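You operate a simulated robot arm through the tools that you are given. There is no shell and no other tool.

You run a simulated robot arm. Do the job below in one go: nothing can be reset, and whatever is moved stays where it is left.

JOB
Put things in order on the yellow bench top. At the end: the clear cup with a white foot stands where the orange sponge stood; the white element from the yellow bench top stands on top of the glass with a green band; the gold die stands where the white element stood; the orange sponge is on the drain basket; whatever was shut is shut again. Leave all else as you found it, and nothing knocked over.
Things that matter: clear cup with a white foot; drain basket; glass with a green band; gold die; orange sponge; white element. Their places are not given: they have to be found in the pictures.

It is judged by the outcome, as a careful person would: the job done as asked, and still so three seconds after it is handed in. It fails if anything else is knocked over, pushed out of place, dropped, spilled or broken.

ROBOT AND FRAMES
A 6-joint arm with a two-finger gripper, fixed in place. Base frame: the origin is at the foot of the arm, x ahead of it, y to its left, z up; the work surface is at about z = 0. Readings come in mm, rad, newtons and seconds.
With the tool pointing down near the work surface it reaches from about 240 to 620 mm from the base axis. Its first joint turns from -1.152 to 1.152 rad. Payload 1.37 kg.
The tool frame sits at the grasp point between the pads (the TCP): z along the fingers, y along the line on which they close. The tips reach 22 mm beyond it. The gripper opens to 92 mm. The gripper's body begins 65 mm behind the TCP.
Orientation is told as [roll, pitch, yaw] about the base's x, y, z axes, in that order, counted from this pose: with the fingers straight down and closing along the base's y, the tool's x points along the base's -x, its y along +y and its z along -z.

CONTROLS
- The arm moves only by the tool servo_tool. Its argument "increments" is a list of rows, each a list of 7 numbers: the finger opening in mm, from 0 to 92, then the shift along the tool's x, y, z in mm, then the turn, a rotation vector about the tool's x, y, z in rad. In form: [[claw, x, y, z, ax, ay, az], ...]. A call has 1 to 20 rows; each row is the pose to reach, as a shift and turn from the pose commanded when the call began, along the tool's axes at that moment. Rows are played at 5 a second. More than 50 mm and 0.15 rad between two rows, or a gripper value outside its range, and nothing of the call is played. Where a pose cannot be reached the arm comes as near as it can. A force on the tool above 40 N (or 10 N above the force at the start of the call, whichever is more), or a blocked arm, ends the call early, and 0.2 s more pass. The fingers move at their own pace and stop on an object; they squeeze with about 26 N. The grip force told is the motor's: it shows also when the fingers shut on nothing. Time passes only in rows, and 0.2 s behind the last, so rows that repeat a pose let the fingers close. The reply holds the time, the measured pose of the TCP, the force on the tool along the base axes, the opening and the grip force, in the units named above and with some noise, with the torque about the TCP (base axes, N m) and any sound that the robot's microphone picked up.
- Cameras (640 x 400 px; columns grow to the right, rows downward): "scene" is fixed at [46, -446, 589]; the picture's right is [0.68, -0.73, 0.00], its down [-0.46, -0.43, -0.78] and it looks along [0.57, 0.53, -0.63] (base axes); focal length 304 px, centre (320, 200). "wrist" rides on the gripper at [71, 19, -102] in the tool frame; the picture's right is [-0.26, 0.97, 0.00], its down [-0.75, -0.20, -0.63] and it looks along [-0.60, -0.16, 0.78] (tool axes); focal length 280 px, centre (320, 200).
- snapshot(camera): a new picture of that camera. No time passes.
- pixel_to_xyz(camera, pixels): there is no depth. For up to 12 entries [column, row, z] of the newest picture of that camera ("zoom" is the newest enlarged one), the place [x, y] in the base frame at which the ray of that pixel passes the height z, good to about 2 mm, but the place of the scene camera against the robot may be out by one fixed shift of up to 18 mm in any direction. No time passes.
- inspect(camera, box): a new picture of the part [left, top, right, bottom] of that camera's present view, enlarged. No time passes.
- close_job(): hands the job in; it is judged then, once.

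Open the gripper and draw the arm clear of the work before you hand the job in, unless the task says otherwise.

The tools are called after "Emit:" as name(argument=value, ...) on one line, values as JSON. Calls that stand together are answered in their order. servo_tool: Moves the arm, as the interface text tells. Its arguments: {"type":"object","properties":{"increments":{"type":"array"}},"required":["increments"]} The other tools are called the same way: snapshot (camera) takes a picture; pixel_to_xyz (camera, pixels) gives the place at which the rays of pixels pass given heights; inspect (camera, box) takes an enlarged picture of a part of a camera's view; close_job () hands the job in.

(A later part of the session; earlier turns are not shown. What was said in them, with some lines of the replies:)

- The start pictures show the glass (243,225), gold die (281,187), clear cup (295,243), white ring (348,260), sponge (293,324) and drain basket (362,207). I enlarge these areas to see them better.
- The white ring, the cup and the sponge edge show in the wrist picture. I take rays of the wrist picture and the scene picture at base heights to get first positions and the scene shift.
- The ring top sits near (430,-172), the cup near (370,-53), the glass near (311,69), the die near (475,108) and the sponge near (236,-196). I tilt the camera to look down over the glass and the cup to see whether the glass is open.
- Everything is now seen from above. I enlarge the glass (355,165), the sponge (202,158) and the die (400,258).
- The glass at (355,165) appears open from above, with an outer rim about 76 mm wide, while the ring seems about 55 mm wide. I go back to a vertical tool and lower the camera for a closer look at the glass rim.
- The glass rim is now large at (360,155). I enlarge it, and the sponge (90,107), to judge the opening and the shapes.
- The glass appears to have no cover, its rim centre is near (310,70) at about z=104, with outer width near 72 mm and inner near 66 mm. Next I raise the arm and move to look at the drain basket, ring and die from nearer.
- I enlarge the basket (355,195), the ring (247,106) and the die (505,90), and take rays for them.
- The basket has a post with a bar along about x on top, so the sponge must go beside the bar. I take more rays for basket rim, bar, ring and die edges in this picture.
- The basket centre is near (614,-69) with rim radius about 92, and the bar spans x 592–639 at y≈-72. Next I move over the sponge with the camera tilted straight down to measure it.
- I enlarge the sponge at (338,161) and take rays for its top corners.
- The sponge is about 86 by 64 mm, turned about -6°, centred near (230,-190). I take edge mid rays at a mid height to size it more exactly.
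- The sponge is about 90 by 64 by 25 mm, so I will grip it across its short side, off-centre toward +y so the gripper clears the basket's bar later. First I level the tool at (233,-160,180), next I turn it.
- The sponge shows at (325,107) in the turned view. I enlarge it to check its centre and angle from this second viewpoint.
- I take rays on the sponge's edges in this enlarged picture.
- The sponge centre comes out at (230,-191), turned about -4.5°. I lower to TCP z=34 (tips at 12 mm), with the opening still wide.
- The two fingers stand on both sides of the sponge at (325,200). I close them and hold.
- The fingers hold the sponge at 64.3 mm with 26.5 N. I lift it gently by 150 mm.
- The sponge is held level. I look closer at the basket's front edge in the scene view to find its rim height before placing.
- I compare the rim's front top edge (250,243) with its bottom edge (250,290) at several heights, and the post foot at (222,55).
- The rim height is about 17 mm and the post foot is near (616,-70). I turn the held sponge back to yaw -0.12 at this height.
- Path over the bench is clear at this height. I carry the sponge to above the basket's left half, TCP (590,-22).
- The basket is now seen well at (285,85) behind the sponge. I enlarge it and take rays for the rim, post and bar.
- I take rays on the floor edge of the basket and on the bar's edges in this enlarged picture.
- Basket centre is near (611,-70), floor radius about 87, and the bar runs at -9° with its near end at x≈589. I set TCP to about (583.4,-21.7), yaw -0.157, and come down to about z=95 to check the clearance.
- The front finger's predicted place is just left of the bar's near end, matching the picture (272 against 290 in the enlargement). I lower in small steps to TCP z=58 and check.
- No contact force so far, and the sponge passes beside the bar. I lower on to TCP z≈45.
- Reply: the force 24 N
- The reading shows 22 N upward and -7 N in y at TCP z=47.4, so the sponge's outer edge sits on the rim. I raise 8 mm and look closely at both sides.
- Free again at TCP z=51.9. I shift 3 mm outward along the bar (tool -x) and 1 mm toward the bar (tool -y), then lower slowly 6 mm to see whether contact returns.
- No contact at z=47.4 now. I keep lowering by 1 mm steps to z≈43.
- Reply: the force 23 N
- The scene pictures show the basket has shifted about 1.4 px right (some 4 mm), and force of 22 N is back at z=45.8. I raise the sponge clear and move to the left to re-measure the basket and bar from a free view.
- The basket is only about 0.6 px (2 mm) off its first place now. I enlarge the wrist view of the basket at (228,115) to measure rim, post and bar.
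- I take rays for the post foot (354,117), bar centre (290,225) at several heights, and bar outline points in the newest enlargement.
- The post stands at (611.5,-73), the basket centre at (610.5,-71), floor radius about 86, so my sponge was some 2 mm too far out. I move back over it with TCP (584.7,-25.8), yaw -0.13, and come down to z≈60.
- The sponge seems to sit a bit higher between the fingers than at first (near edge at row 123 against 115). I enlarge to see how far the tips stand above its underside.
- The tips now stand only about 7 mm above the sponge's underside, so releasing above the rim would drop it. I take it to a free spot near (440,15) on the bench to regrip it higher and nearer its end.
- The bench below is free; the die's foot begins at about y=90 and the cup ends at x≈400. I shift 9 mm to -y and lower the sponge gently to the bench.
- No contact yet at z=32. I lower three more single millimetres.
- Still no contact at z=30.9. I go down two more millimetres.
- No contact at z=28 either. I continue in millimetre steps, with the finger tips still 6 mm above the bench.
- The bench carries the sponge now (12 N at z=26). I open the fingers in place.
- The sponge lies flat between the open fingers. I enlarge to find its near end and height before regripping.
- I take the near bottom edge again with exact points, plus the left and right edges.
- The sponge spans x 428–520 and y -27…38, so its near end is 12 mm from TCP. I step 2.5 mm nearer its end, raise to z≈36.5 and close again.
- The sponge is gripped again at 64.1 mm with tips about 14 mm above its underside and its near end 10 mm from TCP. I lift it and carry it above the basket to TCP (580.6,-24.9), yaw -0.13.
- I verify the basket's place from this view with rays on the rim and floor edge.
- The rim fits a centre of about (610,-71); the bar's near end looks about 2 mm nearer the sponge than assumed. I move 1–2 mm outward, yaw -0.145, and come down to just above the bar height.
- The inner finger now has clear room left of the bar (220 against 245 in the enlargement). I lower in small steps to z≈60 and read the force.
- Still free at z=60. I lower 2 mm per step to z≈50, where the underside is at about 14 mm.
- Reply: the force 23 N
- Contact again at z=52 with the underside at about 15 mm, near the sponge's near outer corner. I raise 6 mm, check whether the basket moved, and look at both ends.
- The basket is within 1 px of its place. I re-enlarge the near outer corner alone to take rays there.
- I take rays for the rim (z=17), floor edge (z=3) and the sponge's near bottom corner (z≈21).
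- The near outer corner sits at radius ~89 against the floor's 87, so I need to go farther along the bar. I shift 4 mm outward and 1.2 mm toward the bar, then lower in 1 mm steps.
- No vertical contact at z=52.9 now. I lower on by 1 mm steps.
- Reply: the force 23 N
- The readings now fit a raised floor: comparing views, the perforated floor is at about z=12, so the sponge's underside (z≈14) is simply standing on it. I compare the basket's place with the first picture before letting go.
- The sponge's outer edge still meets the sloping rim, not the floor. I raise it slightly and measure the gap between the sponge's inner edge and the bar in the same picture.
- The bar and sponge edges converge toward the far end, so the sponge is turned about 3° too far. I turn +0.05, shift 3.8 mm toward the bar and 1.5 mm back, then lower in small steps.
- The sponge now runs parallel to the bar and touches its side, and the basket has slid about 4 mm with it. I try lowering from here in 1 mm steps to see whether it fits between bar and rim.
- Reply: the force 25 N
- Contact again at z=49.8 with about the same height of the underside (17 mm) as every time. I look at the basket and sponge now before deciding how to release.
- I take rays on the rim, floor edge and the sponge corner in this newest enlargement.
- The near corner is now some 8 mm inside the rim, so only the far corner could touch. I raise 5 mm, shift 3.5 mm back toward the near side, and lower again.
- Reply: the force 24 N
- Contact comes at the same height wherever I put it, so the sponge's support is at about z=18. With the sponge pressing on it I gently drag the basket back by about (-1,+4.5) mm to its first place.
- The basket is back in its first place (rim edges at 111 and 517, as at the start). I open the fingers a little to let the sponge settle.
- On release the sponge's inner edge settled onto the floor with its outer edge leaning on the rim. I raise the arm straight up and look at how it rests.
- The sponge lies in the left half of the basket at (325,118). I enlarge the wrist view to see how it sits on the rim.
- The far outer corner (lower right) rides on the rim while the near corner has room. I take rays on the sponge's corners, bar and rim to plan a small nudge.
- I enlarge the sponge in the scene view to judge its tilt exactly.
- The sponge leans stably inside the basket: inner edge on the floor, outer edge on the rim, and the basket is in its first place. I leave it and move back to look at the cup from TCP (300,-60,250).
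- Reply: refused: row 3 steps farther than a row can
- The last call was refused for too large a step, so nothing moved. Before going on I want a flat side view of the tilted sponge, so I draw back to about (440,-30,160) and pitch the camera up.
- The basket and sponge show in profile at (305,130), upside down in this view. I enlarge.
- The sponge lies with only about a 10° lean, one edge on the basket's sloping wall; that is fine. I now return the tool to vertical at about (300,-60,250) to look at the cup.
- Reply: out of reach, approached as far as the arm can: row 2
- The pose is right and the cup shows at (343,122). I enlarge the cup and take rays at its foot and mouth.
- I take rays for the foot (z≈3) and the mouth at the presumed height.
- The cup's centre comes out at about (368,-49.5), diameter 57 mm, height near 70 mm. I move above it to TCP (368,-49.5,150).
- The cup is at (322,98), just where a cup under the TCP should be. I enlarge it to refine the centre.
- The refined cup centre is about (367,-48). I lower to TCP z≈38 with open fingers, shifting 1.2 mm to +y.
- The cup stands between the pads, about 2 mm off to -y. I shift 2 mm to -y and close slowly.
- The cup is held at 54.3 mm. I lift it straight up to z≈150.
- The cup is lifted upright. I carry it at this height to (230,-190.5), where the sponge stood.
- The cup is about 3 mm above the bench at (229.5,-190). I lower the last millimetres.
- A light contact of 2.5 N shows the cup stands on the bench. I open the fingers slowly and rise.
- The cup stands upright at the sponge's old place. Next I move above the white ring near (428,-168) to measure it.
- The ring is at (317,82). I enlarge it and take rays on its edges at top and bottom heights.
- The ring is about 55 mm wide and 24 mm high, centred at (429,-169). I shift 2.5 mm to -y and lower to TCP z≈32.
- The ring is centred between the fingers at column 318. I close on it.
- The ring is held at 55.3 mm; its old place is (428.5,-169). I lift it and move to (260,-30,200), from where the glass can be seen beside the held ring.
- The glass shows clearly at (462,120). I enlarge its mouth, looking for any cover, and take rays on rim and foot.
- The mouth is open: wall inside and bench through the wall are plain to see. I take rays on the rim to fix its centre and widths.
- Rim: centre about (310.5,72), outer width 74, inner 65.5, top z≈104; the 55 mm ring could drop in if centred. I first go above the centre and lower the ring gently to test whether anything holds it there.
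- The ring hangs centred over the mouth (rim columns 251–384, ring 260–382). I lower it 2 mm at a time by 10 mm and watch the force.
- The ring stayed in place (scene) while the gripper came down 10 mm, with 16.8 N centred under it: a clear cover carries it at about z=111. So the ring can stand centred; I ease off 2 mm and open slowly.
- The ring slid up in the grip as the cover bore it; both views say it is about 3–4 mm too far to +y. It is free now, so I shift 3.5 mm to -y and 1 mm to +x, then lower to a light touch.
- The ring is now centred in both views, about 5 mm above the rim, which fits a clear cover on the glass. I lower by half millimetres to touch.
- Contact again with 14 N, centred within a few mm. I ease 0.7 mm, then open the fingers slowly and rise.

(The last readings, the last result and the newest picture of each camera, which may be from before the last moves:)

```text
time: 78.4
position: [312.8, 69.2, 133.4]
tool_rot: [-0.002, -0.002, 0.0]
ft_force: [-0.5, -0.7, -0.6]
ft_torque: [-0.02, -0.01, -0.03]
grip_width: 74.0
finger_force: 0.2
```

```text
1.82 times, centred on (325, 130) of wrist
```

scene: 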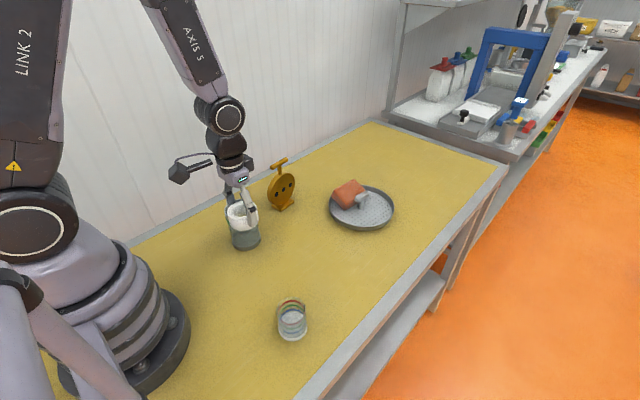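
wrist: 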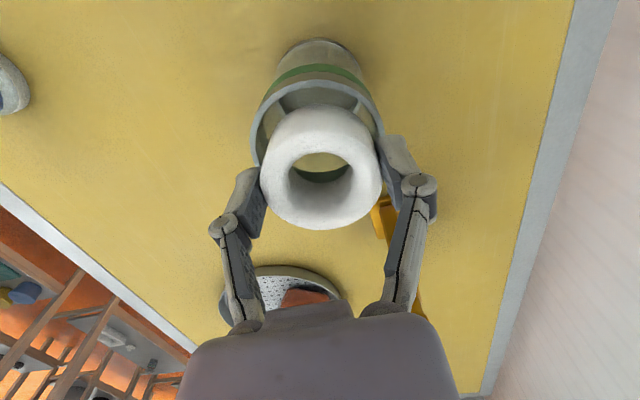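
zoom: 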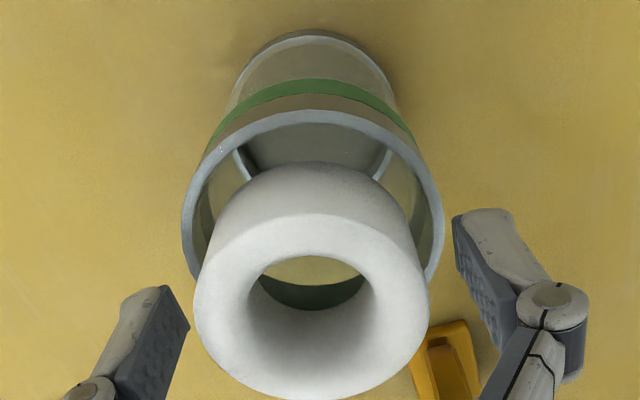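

The ring stays put on the glass with the fingers open. I rise straight up and check it from above.

Emit:
servo_tool(increments=[[78, 0, 0, -10, 0, 0, 0], [80, 0, 0, -40, 0, 0, 0], [80, 0, 0, -80, 0, 0, 0], [80, 0, 0, -115, 0, 0, 0], [80, 0, 0, -115, 0, 0, 0]])

Emit:
snapshot(camera="wrist")

Emit:
inspect(camera="scene", box=[205, 155, 305, 255])

```text
time: 79.6
position: [312.4, 68.0, 249.0]
tool_rot: [-0.002, -0.002, 0.003]
ft_force: [0.5, 0.3, 1.4]
ft_torque: [0.02, 0.02, -0.01]
grip_width: 80.2
finger_force: 0.1
```

```text
taken
```

wrist: 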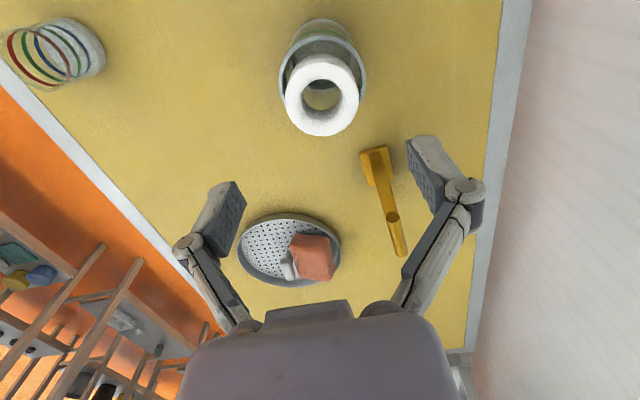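

```text
4.00 times, centred on (255, 205) of scene
```

zoom: 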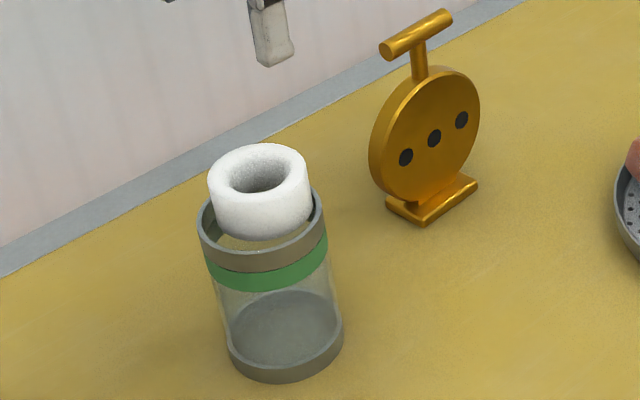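

The ring stands level on the glass. Now the gold die: I enlarge it in the present wrist view at (388,200) and the scene view to learn its shape.

Emit:
inspect(camera="wrist", box=[340, 130, 440, 265])

Emit:
inspect(camera="scene", box=[255, 145, 310, 220])

```text
2.96 times, centred on (390, 198) of wrist
```

zoom: 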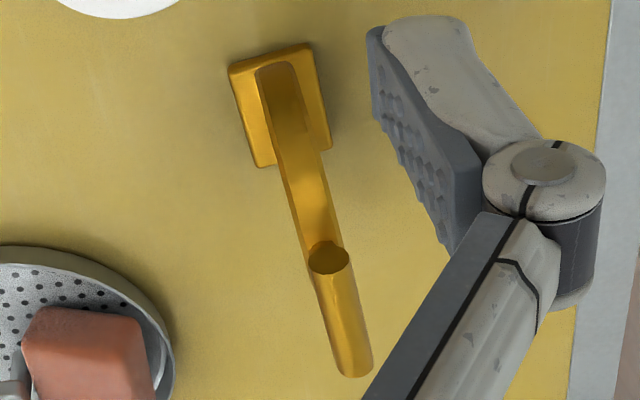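

```text
5.33 times, centred on (282, 182) of scene
```

zoom: 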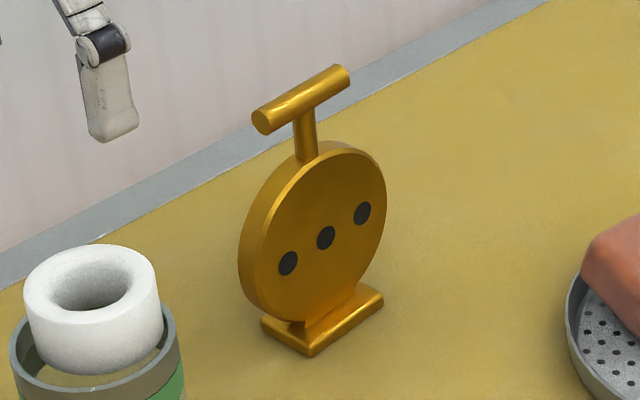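

I take rays for the die's base corners and the T-bar ends at several heights.

Emit:
inspect(camera="wrist", box=[340, 130, 440, 265])

Emit:
pixel_to_xyz(camera="zoom", pixels=[[228, 66, 6], [308, 43, 6], [332, 146, 6], [260, 167, 6], [328, 258, 120], [352, 365, 120], [328, 258, 130], [352, 365, 130], [328, 258, 140], [352, 365, 140], [277, 64, 60], [277, 64, 80]])

Emit:
pixel_to_xyz(camera="scene", pixels=[[282.1, 207, 0], [278.6, 166, 120], [278.6, 166, 130], [278.6, 166, 140], [281.2, 190, 55], [281.2, 190, 65]])

```text
2.96 times, centred on (390, 198) of wrist
```

zoom: 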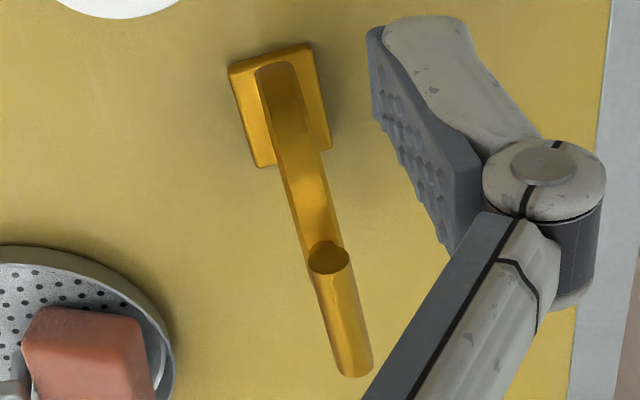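

```text
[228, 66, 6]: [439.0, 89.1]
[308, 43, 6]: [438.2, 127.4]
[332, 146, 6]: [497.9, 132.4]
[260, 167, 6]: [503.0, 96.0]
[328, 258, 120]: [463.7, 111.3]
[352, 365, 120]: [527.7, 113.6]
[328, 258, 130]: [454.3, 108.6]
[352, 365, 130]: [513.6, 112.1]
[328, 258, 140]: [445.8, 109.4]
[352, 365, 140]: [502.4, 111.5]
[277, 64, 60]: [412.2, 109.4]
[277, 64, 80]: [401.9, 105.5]
```

```text
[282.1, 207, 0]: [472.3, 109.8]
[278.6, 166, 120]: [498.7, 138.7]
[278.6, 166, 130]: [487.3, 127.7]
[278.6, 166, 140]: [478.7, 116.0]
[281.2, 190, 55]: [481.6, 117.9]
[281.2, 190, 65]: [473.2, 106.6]
```

The die's base is centred at (469.5,111), turned about +5.5°; disc centre z≈56, T-bar at z≈142 and about 57 mm long. I move over the T-bar at z=200 with matching yaw.

Emit:
servo_tool(increments=[[80, -31.5, 8.6, 0, 0, 0, -0.02], [80, -63, 17.2, 0, 0, 0, -0.04], [80, -94.5, 25.8, 0, 0, 0, -0.06], [80, -126, 34.4, 0, 0, 0, -0.08], [80, -157.6, 43, 20, 0, 0, -0.096], [80, -157.6, 43, 46, 0, 0, -0.096], [80, -157.6, 43, 46, 0, 0, -0.096]])

Emit:
snapshot(camera="wrist")

Emit:
snapshot(camera="scene")

```text
time: 81.2
position: [470.1, 111.2, 203.7]
tool_rot: [-0.001, 0.0, 0.099]
ft_force: [0.1, -0.5, -0.4]
ft_torque: [0.0, -0.05, 0.02]
grip_width: 79.9
finger_force: 0.0
```

```text
taken
```

wrist: 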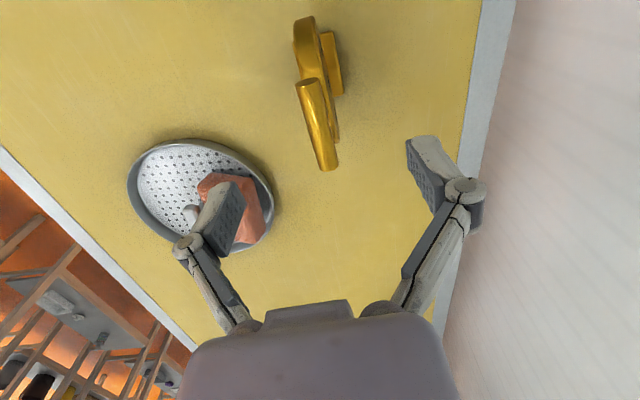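

```text
taken
```

scene: 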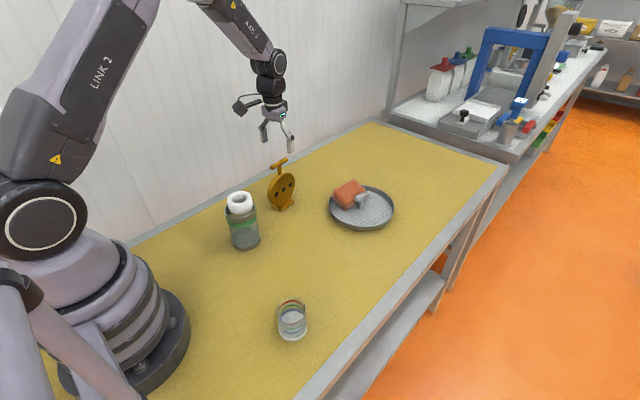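

The T-bar runs from (304,82) to (328,167), almost exactly under the TCP and parallel to the pads. I enlarge it to check the fine offset.

Emit:
inspect(camera="wrist", box=[280, 10, 370, 180])

Emit:
pixel_to_xyz(camera="wrist", pixels=[[306, 84, 143], [327, 166, 143], [316, 125, 143], [330, 63, 8], [306, 35, 100]])

```text
2.35 times, centred on (325, 95) of wrist
```

zoom: 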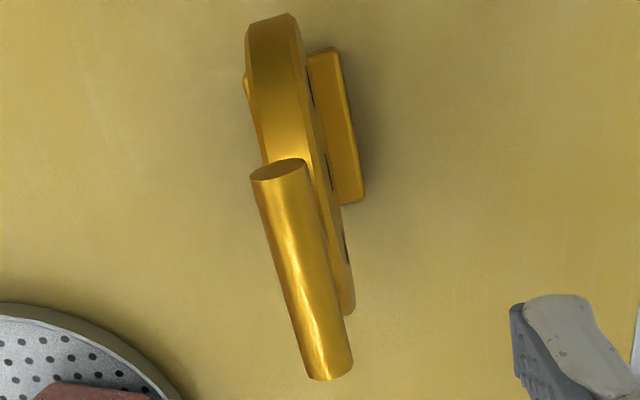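

```text
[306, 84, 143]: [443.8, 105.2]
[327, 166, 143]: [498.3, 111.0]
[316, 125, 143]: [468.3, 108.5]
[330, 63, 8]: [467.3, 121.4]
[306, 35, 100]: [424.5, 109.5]
```

The bar centre is at about (468.7,109.7), z≈143. I shift (1.3,-1.2) mm in tool axes and lower to TCP z≈141 with open fingers.

Emit:
servo_tool(increments=[[80, 1.3, -1.2, 25, 0, 0, 0], [80, 1.3, -1.2, 50, 0, 0, 0], [80, 1.3, -1.2, 61.5, 0, 0, 0], [80, 1.3, -1.2, 61.5, 0, 0, 0]])

Emit:
snapshot(camera="wrist")

Emit:
inspect(camera="scene", box=[245, 135, 325, 220])

```text
time: 82.2
position: [469.7, 111.4, 140.5]
tool_rot: [-0.002, -0.001, 0.098]
ft_force: [0.9, 0.2, -0.5]
ft_torque: [-0.02, 0.01, 0.0]
grip_width: 79.9
finger_force: 0.1
```

```text
taken
```

wrist: 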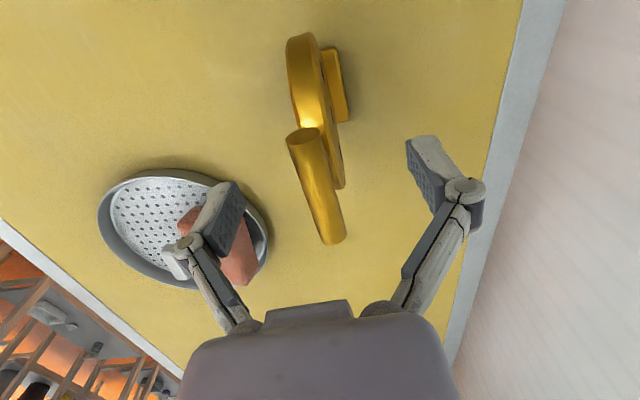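

```text
4.71 times, centred on (285, 178) of scene
```

zoom: 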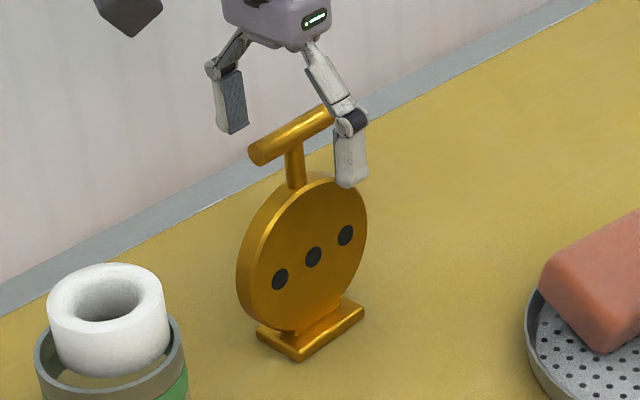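

The bar lies between the pads, about 1 mm to -y. I shift that and close slowly on the bar.

Emit:
servo_tool(increments=[[70, 0, -1.2, 0, 0, 0, 0], [56, 0, -1.2, 0, 0, 0, 0], [42, 0, -1.2, 0, 0, 0, 0], [30, 0, -1.2, 0, 0, 0, 0], [20, 0, -1.2, 0, 0, 0, 0], [12, 0, -1.2, 0, 0, 0, 0], [5, 0, -1.2, 0, 0, 0, 0], [5, 0, -1.2, 0, 0, 0, 0]])

Emit:
snapshot(camera="wrist")

Emit:
inspect(camera="scene", box=[245, 135, 325, 220])

```text
time: 84.0
position: [468.2, 109.8, 141.5]
tool_rot: [-0.002, -0.001, 0.097]
ft_force: [-1.0, -0.2, 0.7]
ft_torque: [-0.05, 0.09, -0.02]
grip_width: 12.2
finger_force: 25.8
```

```text
taken
```

wrist: 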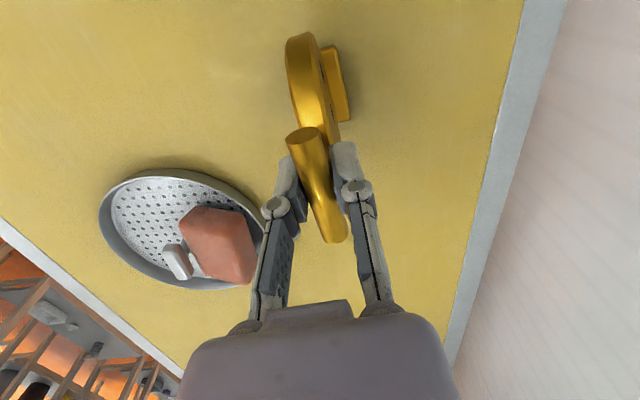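

```text
4.71 times, centred on (285, 178) of scene
```

zoom: 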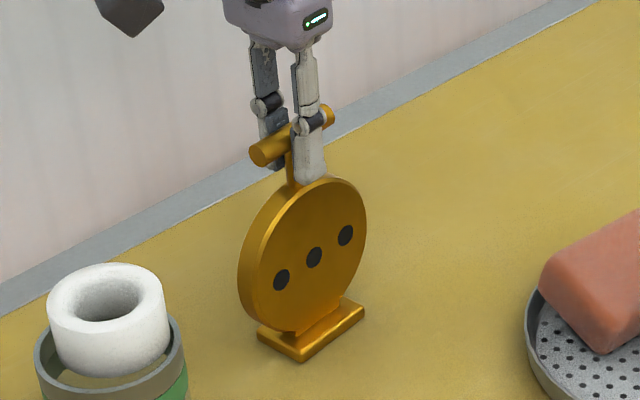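

The bar is gripped at 12.2 mm. I lift slowly by 10 mm and read the weight.

Emit:
servo_tool(increments=[[5, 0, 0, -2, 0, 0, 0], [5, 0, 0, -5, 0, 0, 0], [5, 0, 0, -10, 0, 0, 0], [5, 0, 0, -10, 0, 0, 0]])

Emit:
inspect(camera="scene", box=[245, 135, 325, 220])

```text
time: 85.0
position: [469.4, 109.1, 150.7]
tool_rot: [-0.001, 0.001, 0.097]
ft_force: [0.7, -0.8, -5.7]
ft_torque: [-0.02, 0.0, -0.01]
grip_width: 12.4
finger_force: 26.4
```

```text
4.71 times, centred on (285, 178) of scene
```

zoom: 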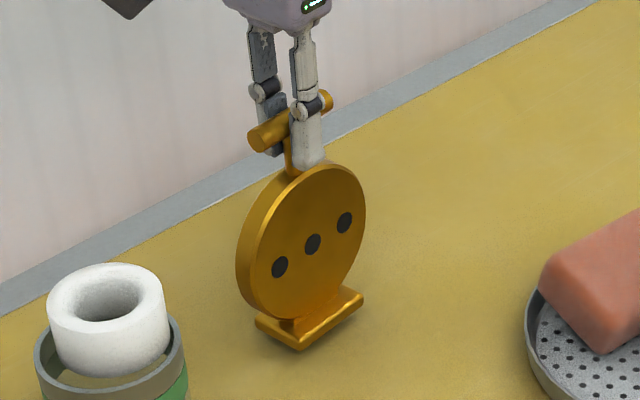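

The die hangs level and weighs about 0.58 kg. I raise it 50 mm more and carry it slowly to (428.5,-168.8), where the ring stood.

Emit:
servo_tool(increments=[[5, 0, 0, -15, 0, 0, 0], [5, 0, 0, -35, 0, 0, 0], [5, 0, 0, -50, 0, 0, 0], [5, 5, -20, -50, 0, 0, 0], [5, 10.5, -43, -50, 0, 0, 0], [5, 16.5, -67, -50, 0, 0, 0], [5, 22.5, -91, -50, 0, 0, 0], [5, 28.5, -115, -50, 0, 0, 0], [5, 34.5, -139, -50, 0, 0, 0], [5, 40.5, -163, -50, 0, 0, 0], [5, 46.5, -187, -50, 0, 0, 0], [5, 52.5, -211, -50, 0, 0, 0], [5, 58.5, -235, -50, 0, 0, 0], [5, 63.5, -257, -50, 0, 0, 0], [5, 67.6, -273.5, -50, 0, 0, 0], [5, 67.6, -273.5, -50, 0, 0, 0], [5, 67.6, -273.5, -50, 0, 0, 0]])

Emit:
snapshot(camera="scene")

Emit:
snapshot(camera="wrist")

```text
time: 88.6
position: [428.6, -170.2, 199.6]
tool_rot: [-0.002, -0.001, 0.096]
ft_force: [-1.0, 0.8, -5.4]
ft_torque: [0.01, -0.01, -0.01]
grip_width: 12.4
finger_force: 25.8
```

```text
taken
```

scene: 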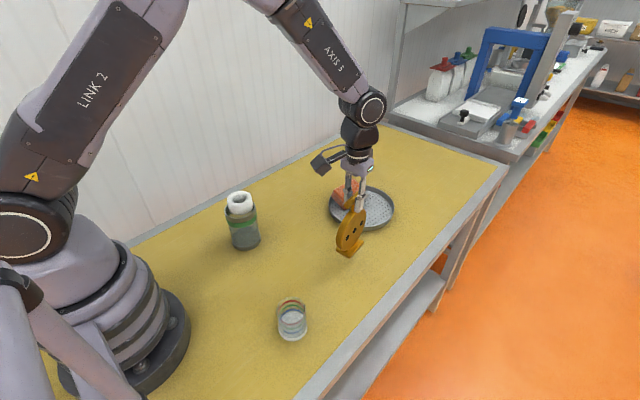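

```text
taken
```

wrist: 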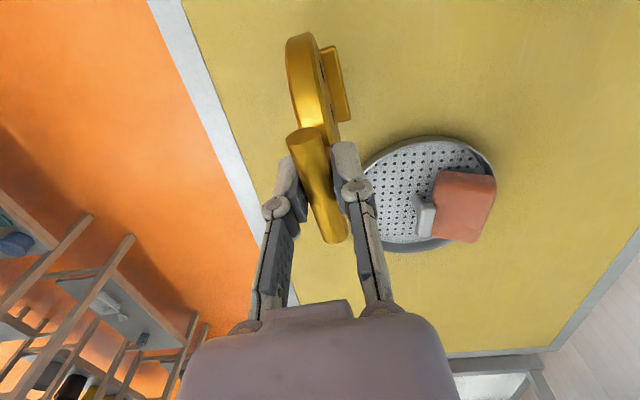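

The die hangs over the ring's old place. I enlarge the scene view to check it hangs upright before lowering.

Emit:
inspect(camera="scene", box=[305, 165, 405, 275])

Emit:
servo_tool(increments=[[5, 0, 0, 12, 0, 0, 0], [5, 0, 0, 26, 0, 0, 0], [5, 0, 0, 40, 0, 0, 0], [5, 0, 0, 50, 0, 0, 0], [5, 0, 0, 54, 0, 0, 0], [5, 0, 0, 54, 0, 0, 0]])

Emit:
inspect(camera="scene", box=[305, 180, 405, 290])

```text
3.64 times, centred on (355, 220) of scene
```

zoom: 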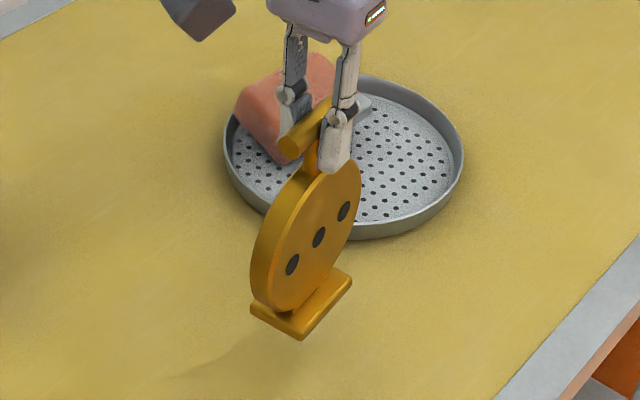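

```text
time: 90.0
position: [427.8, -169.2, 146.8]
tool_rot: [-0.004, 0.0, 0.097]
ft_force: [-0.4, 0.8, -5.6]
ft_torque: [0.02, 0.01, -0.03]
grip_width: 12.5
finger_force: 25.8
```

```text
3.64 times, centred on (355, 235) of scene
```

zoom: 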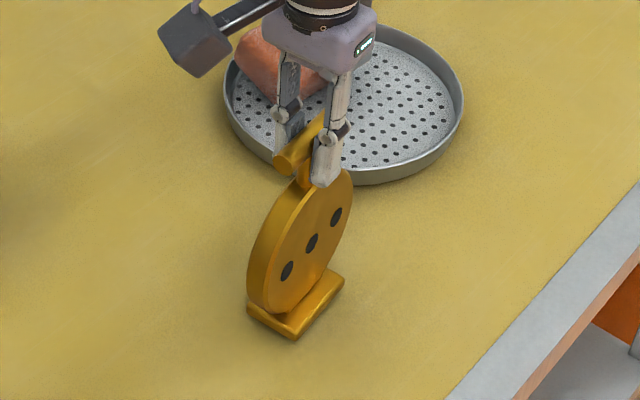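

The die hangs upright about 4 mm above the bench. I lower it the rest in small steps.

Emit:
servo_tool(increments=[[5, 0, 0, 1, 0, 0, 0], [5, 0, 0, 2, 0, 0, 0], [5, 0, 0, 3, 0, 0, 0], [5, 0, 0, 4, 0, 0, 0]])

```text
time: 91.0
position: [427.5, -169.3, 141.3]
tool_rot: [-0.001, 0.003, 0.095]
ft_force: [-0.2, -0.1, -5.6]
ft_torque: [0.0, 0.02, -0.02]
grip_width: 12.4
finger_force: 26.5
```

Still the full weight hangs (-5.6 N) at z=141.3. I go down 1 mm at a time until the bench takes it.

Emit:
servo_tool(increments=[[5, 0, 0, 0.7, 0, 0, 0], [5, 0, 0, 1.4, 0, 0, 0]])

```text
time: 91.6
position: [427.7, -169.4, 141.1]
tool_rot: [-0.002, -0.001, 0.097]
ft_force: [1.0, 1.1, -5.2]
ft_torque: [0.0, 0.02, -0.02]
grip_width: 12.3
finger_force: 25.6
```

Emit:
servo_tool(increments=[[5, 0, 0, 0.7, 0, 0, 0], [5, 0, 0, 1.4, 0, 0, 0]])

```text
time: 92.2
position: [428.1, -170.0, 141.6]
tool_rot: [-0.001, -0.002, 0.095]
ft_force: [-6.8, 2.2, 14.2]
ft_torque: [-0.01, 0.22, -0.02]
grip_width: 12.8
finger_force: 25.6
```

The bench bears the die now (force rose to +14 N). I ease up 0.8 mm to take off the pressure before opening.

Emit:
servo_tool(increments=[[5, 0, 0, -0.4, 0, 0, 0], [5, 0, 0, -0.8, 0, 0, 0], [5, 0, 0, -0.8, 0, 0, 0]])

Emit:
inspect(camera="scene", box=[305, 180, 405, 290])

```text
time: 93.0
position: [427.3, -168.6, 141.2]
tool_rot: [-0.001, -0.002, 0.097]
ft_force: [-2.4, 1.9, 9.6]
ft_torque: [-0.01, -0.13, 0.01]
grip_width: 12.4
finger_force: 25.4
```

```text
3.64 times, centred on (355, 235) of scene
```

zoom: 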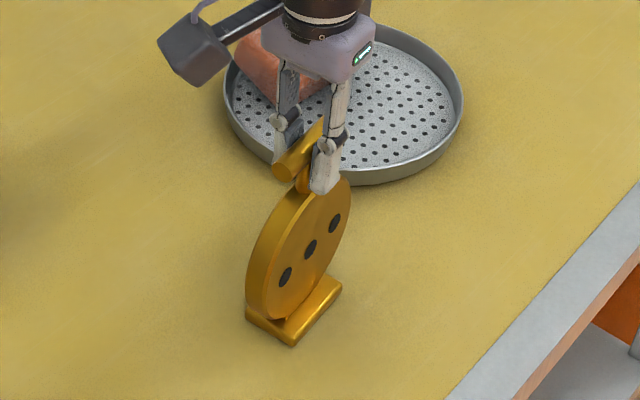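

The die stands upright on the bench at (427.6,-169.2). I ease 0.5 mm more and open the fingers slowly.

Emit:
servo_tool(increments=[[5, 0, 0, -0.5, 0, 0, 0], [14, 0, 0, -0.5, 0, 0, 0], [17, 0, 0, -0.5, 0, 0, 0], [22, 0, 0, -0.5, 0, 0, 0], [32, 0, 0, -0.5, 0, 0, 0], [46, 0, 0, -0.5, 0, 0, 0], [56, 0, 0, -0.5, 0, 0, 0]])

Emit:
inspect(camera="scene", box=[305, 180, 405, 290])

Emit:
snapshot(camera="wrist")

```text
time: 94.6
position: [428.1, -169.3, 142.0]
tool_rot: [-0.001, -0.003, 0.096]
ft_force: [-0.3, 0.7, 0.9]
ft_torque: [0.02, 0.01, -0.01]
grip_width: 56.2
finger_force: 0.1
```

```text
3.64 times, centred on (355, 235) of scene
```

zoom: 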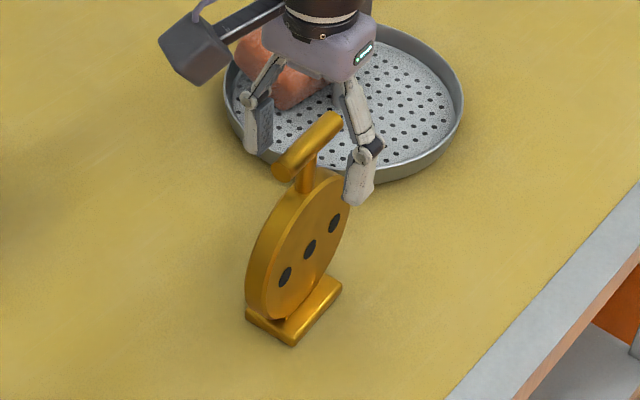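

```text
taken
```

wrist: 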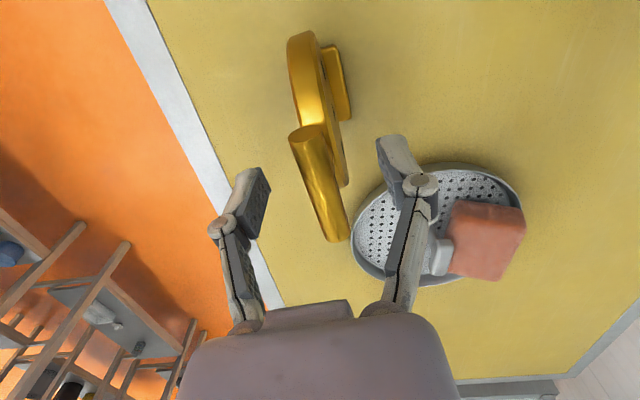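

The die stands free and upright. I rise straight up 110 mm and take pictures of the whole bench.

Emit:
servo_tool(increments=[[60, 0, 0, -10, 0, 0, 0], [60, 0, 0, -40, 0, 0, 0], [60, 0, 0, -80, 0, 0, 0], [60, 0, 0, -115, 0, 0, 0], [60, 0, 0, -115, 0, 0, 0]])

Emit:
snapshot(camera="scene")

Emit:
snapshot(camera="wrist")

Emit:
inspect(camera="scene", box=[320, 170, 405, 240])

```text
time: 95.8
position: [427.9, -168.8, 257.9]
tool_rot: [0.0, -0.002, 0.096]
ft_force: [-1.1, 0.3, -0.2]
ft_torque: [0.03, 0.04, -0.01]
grip_width: 59.8
finger_force: 0.0
```

```text
taken
```

scene: 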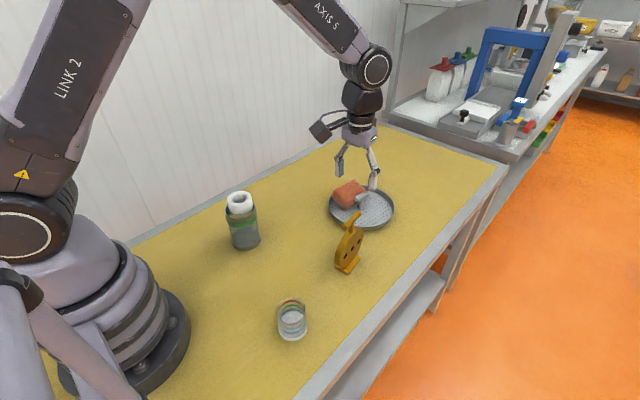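

```text
taken
```

wrist: 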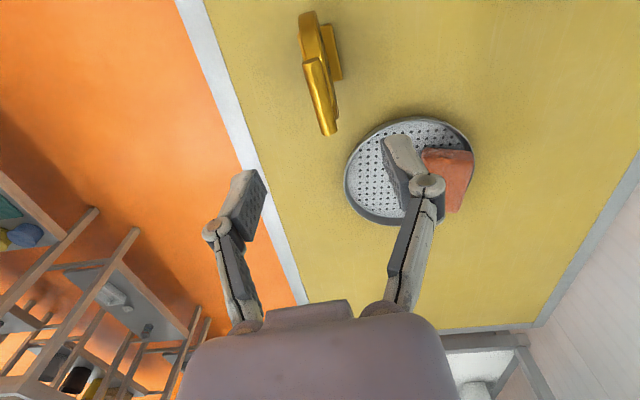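

```text
5.71 times, centred on (362, 205) of scene
```

zoom: 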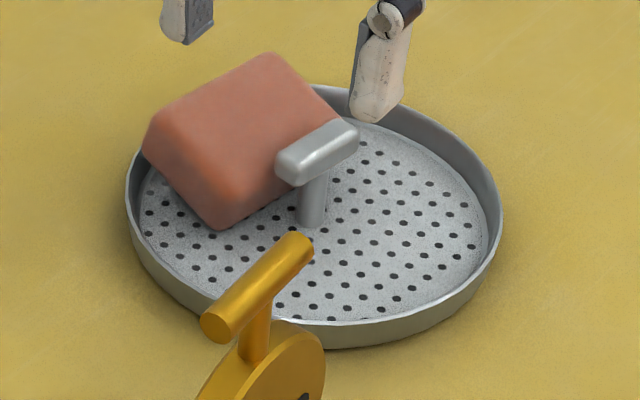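

Cup, ring and die stand as asked, and the basket's rim is at its first pixels (328–394). I open the gripper, raise the arm and draw it back to its starting pose for a final check.

Emit:
servo_tool(increments=[[75, 0, 0, -45, 0, 0, 0], [92, 0, 0, -93, 0, 0, 0], [92, 15, 33, -95, 0, 0, 0.02], [92, 31, 66, -95, 0, 0, 0.04], [92, 46, 99, -95, 0, 0, 0.06], [92, 62, 132, -95, 0, 0, 0.08], [92, 77, 164.6, -95, 0, 0, 0.096], [92, 77, 164.6, -95, 0, 0, 0.096]])

Emit:
snapshot(camera="scene")

Emit:
snapshot(camera="wrist")

Emit:
inspect(camera="scene", box=[210, 150, 410, 275])

```text
time: 97.6
position: [334.8, -12.0, 354.7]
tool_rot: [-0.002, -0.002, 0.001]
ft_force: [0.1, 0.9, -0.2]
ft_torque: [-0.02, 0.0, -0.02]
grip_width: 92.0
finger_force: 0.1
```

```text
taken
```

scene: 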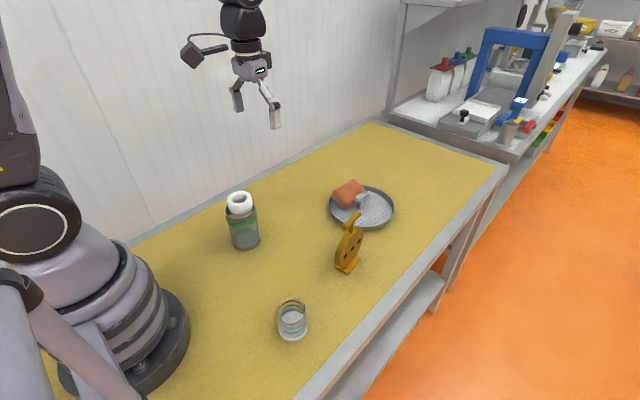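

```text
taken
```

wrist: 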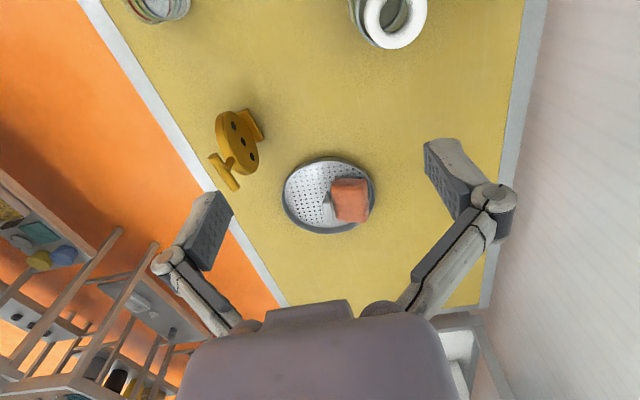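

```text
3.20 times, centred on (310, 212) of scene
```

zoom: 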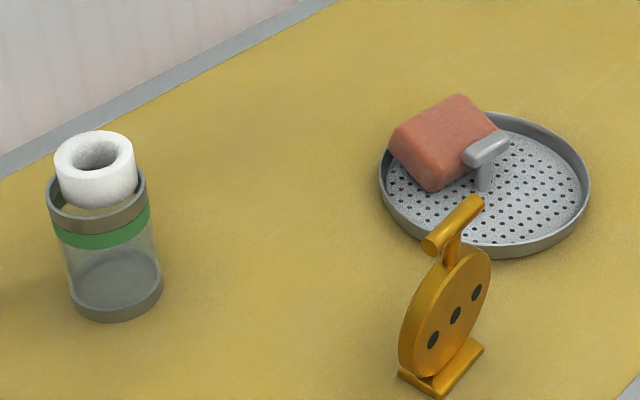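

All pictures agree: cup at the sponge's old place (292,320), ring on the glass (240,203), die at the ring's old place (348,250), and sponge on the basket (350,195). The glass and basket are at their first pixels, and the arm is clear and open. I hand the job in.

Emit:
close_job()

```text
The job is handed in.
```

I've handed the job in, and all four moves are done. In the last pictures everything is standing and nothing is knocked over.

- **Cup:** the clear cup with the white foot stands upright where the orange sponge was, to within about 1–2 mm.
- **White element:** it stands centred on top of the glass with the green band. The glass looked open in the pictures, but when I lowered the white element it met something flat and see-through across the mouth. I took that to be a clear cover and stood the white element on it.
- **Gold die:** it stands upright where the white element was, facing the same way as before.
- **Orange sponge:** it is on the drain basket, beside the handle, but it does not lie flat. One edge rests on the floor of the basket and the other on its rim, a lean of roughly 10°. It did not move for the rest of the job.

**Basket:** while I was fitting the sponge, the basket slid up to about 5 mm. I moved it back, and it now sits where it was in the first picture, to within about a millimetre. To regrip the sponge I set it down once on a free spot of the bench.

**Shut things:** I didn't open anything. The cover on the glass is the only shut thing I came across, and it is still in place.

The gripper is open and the arm is back at its starting pose, clear of the bench.
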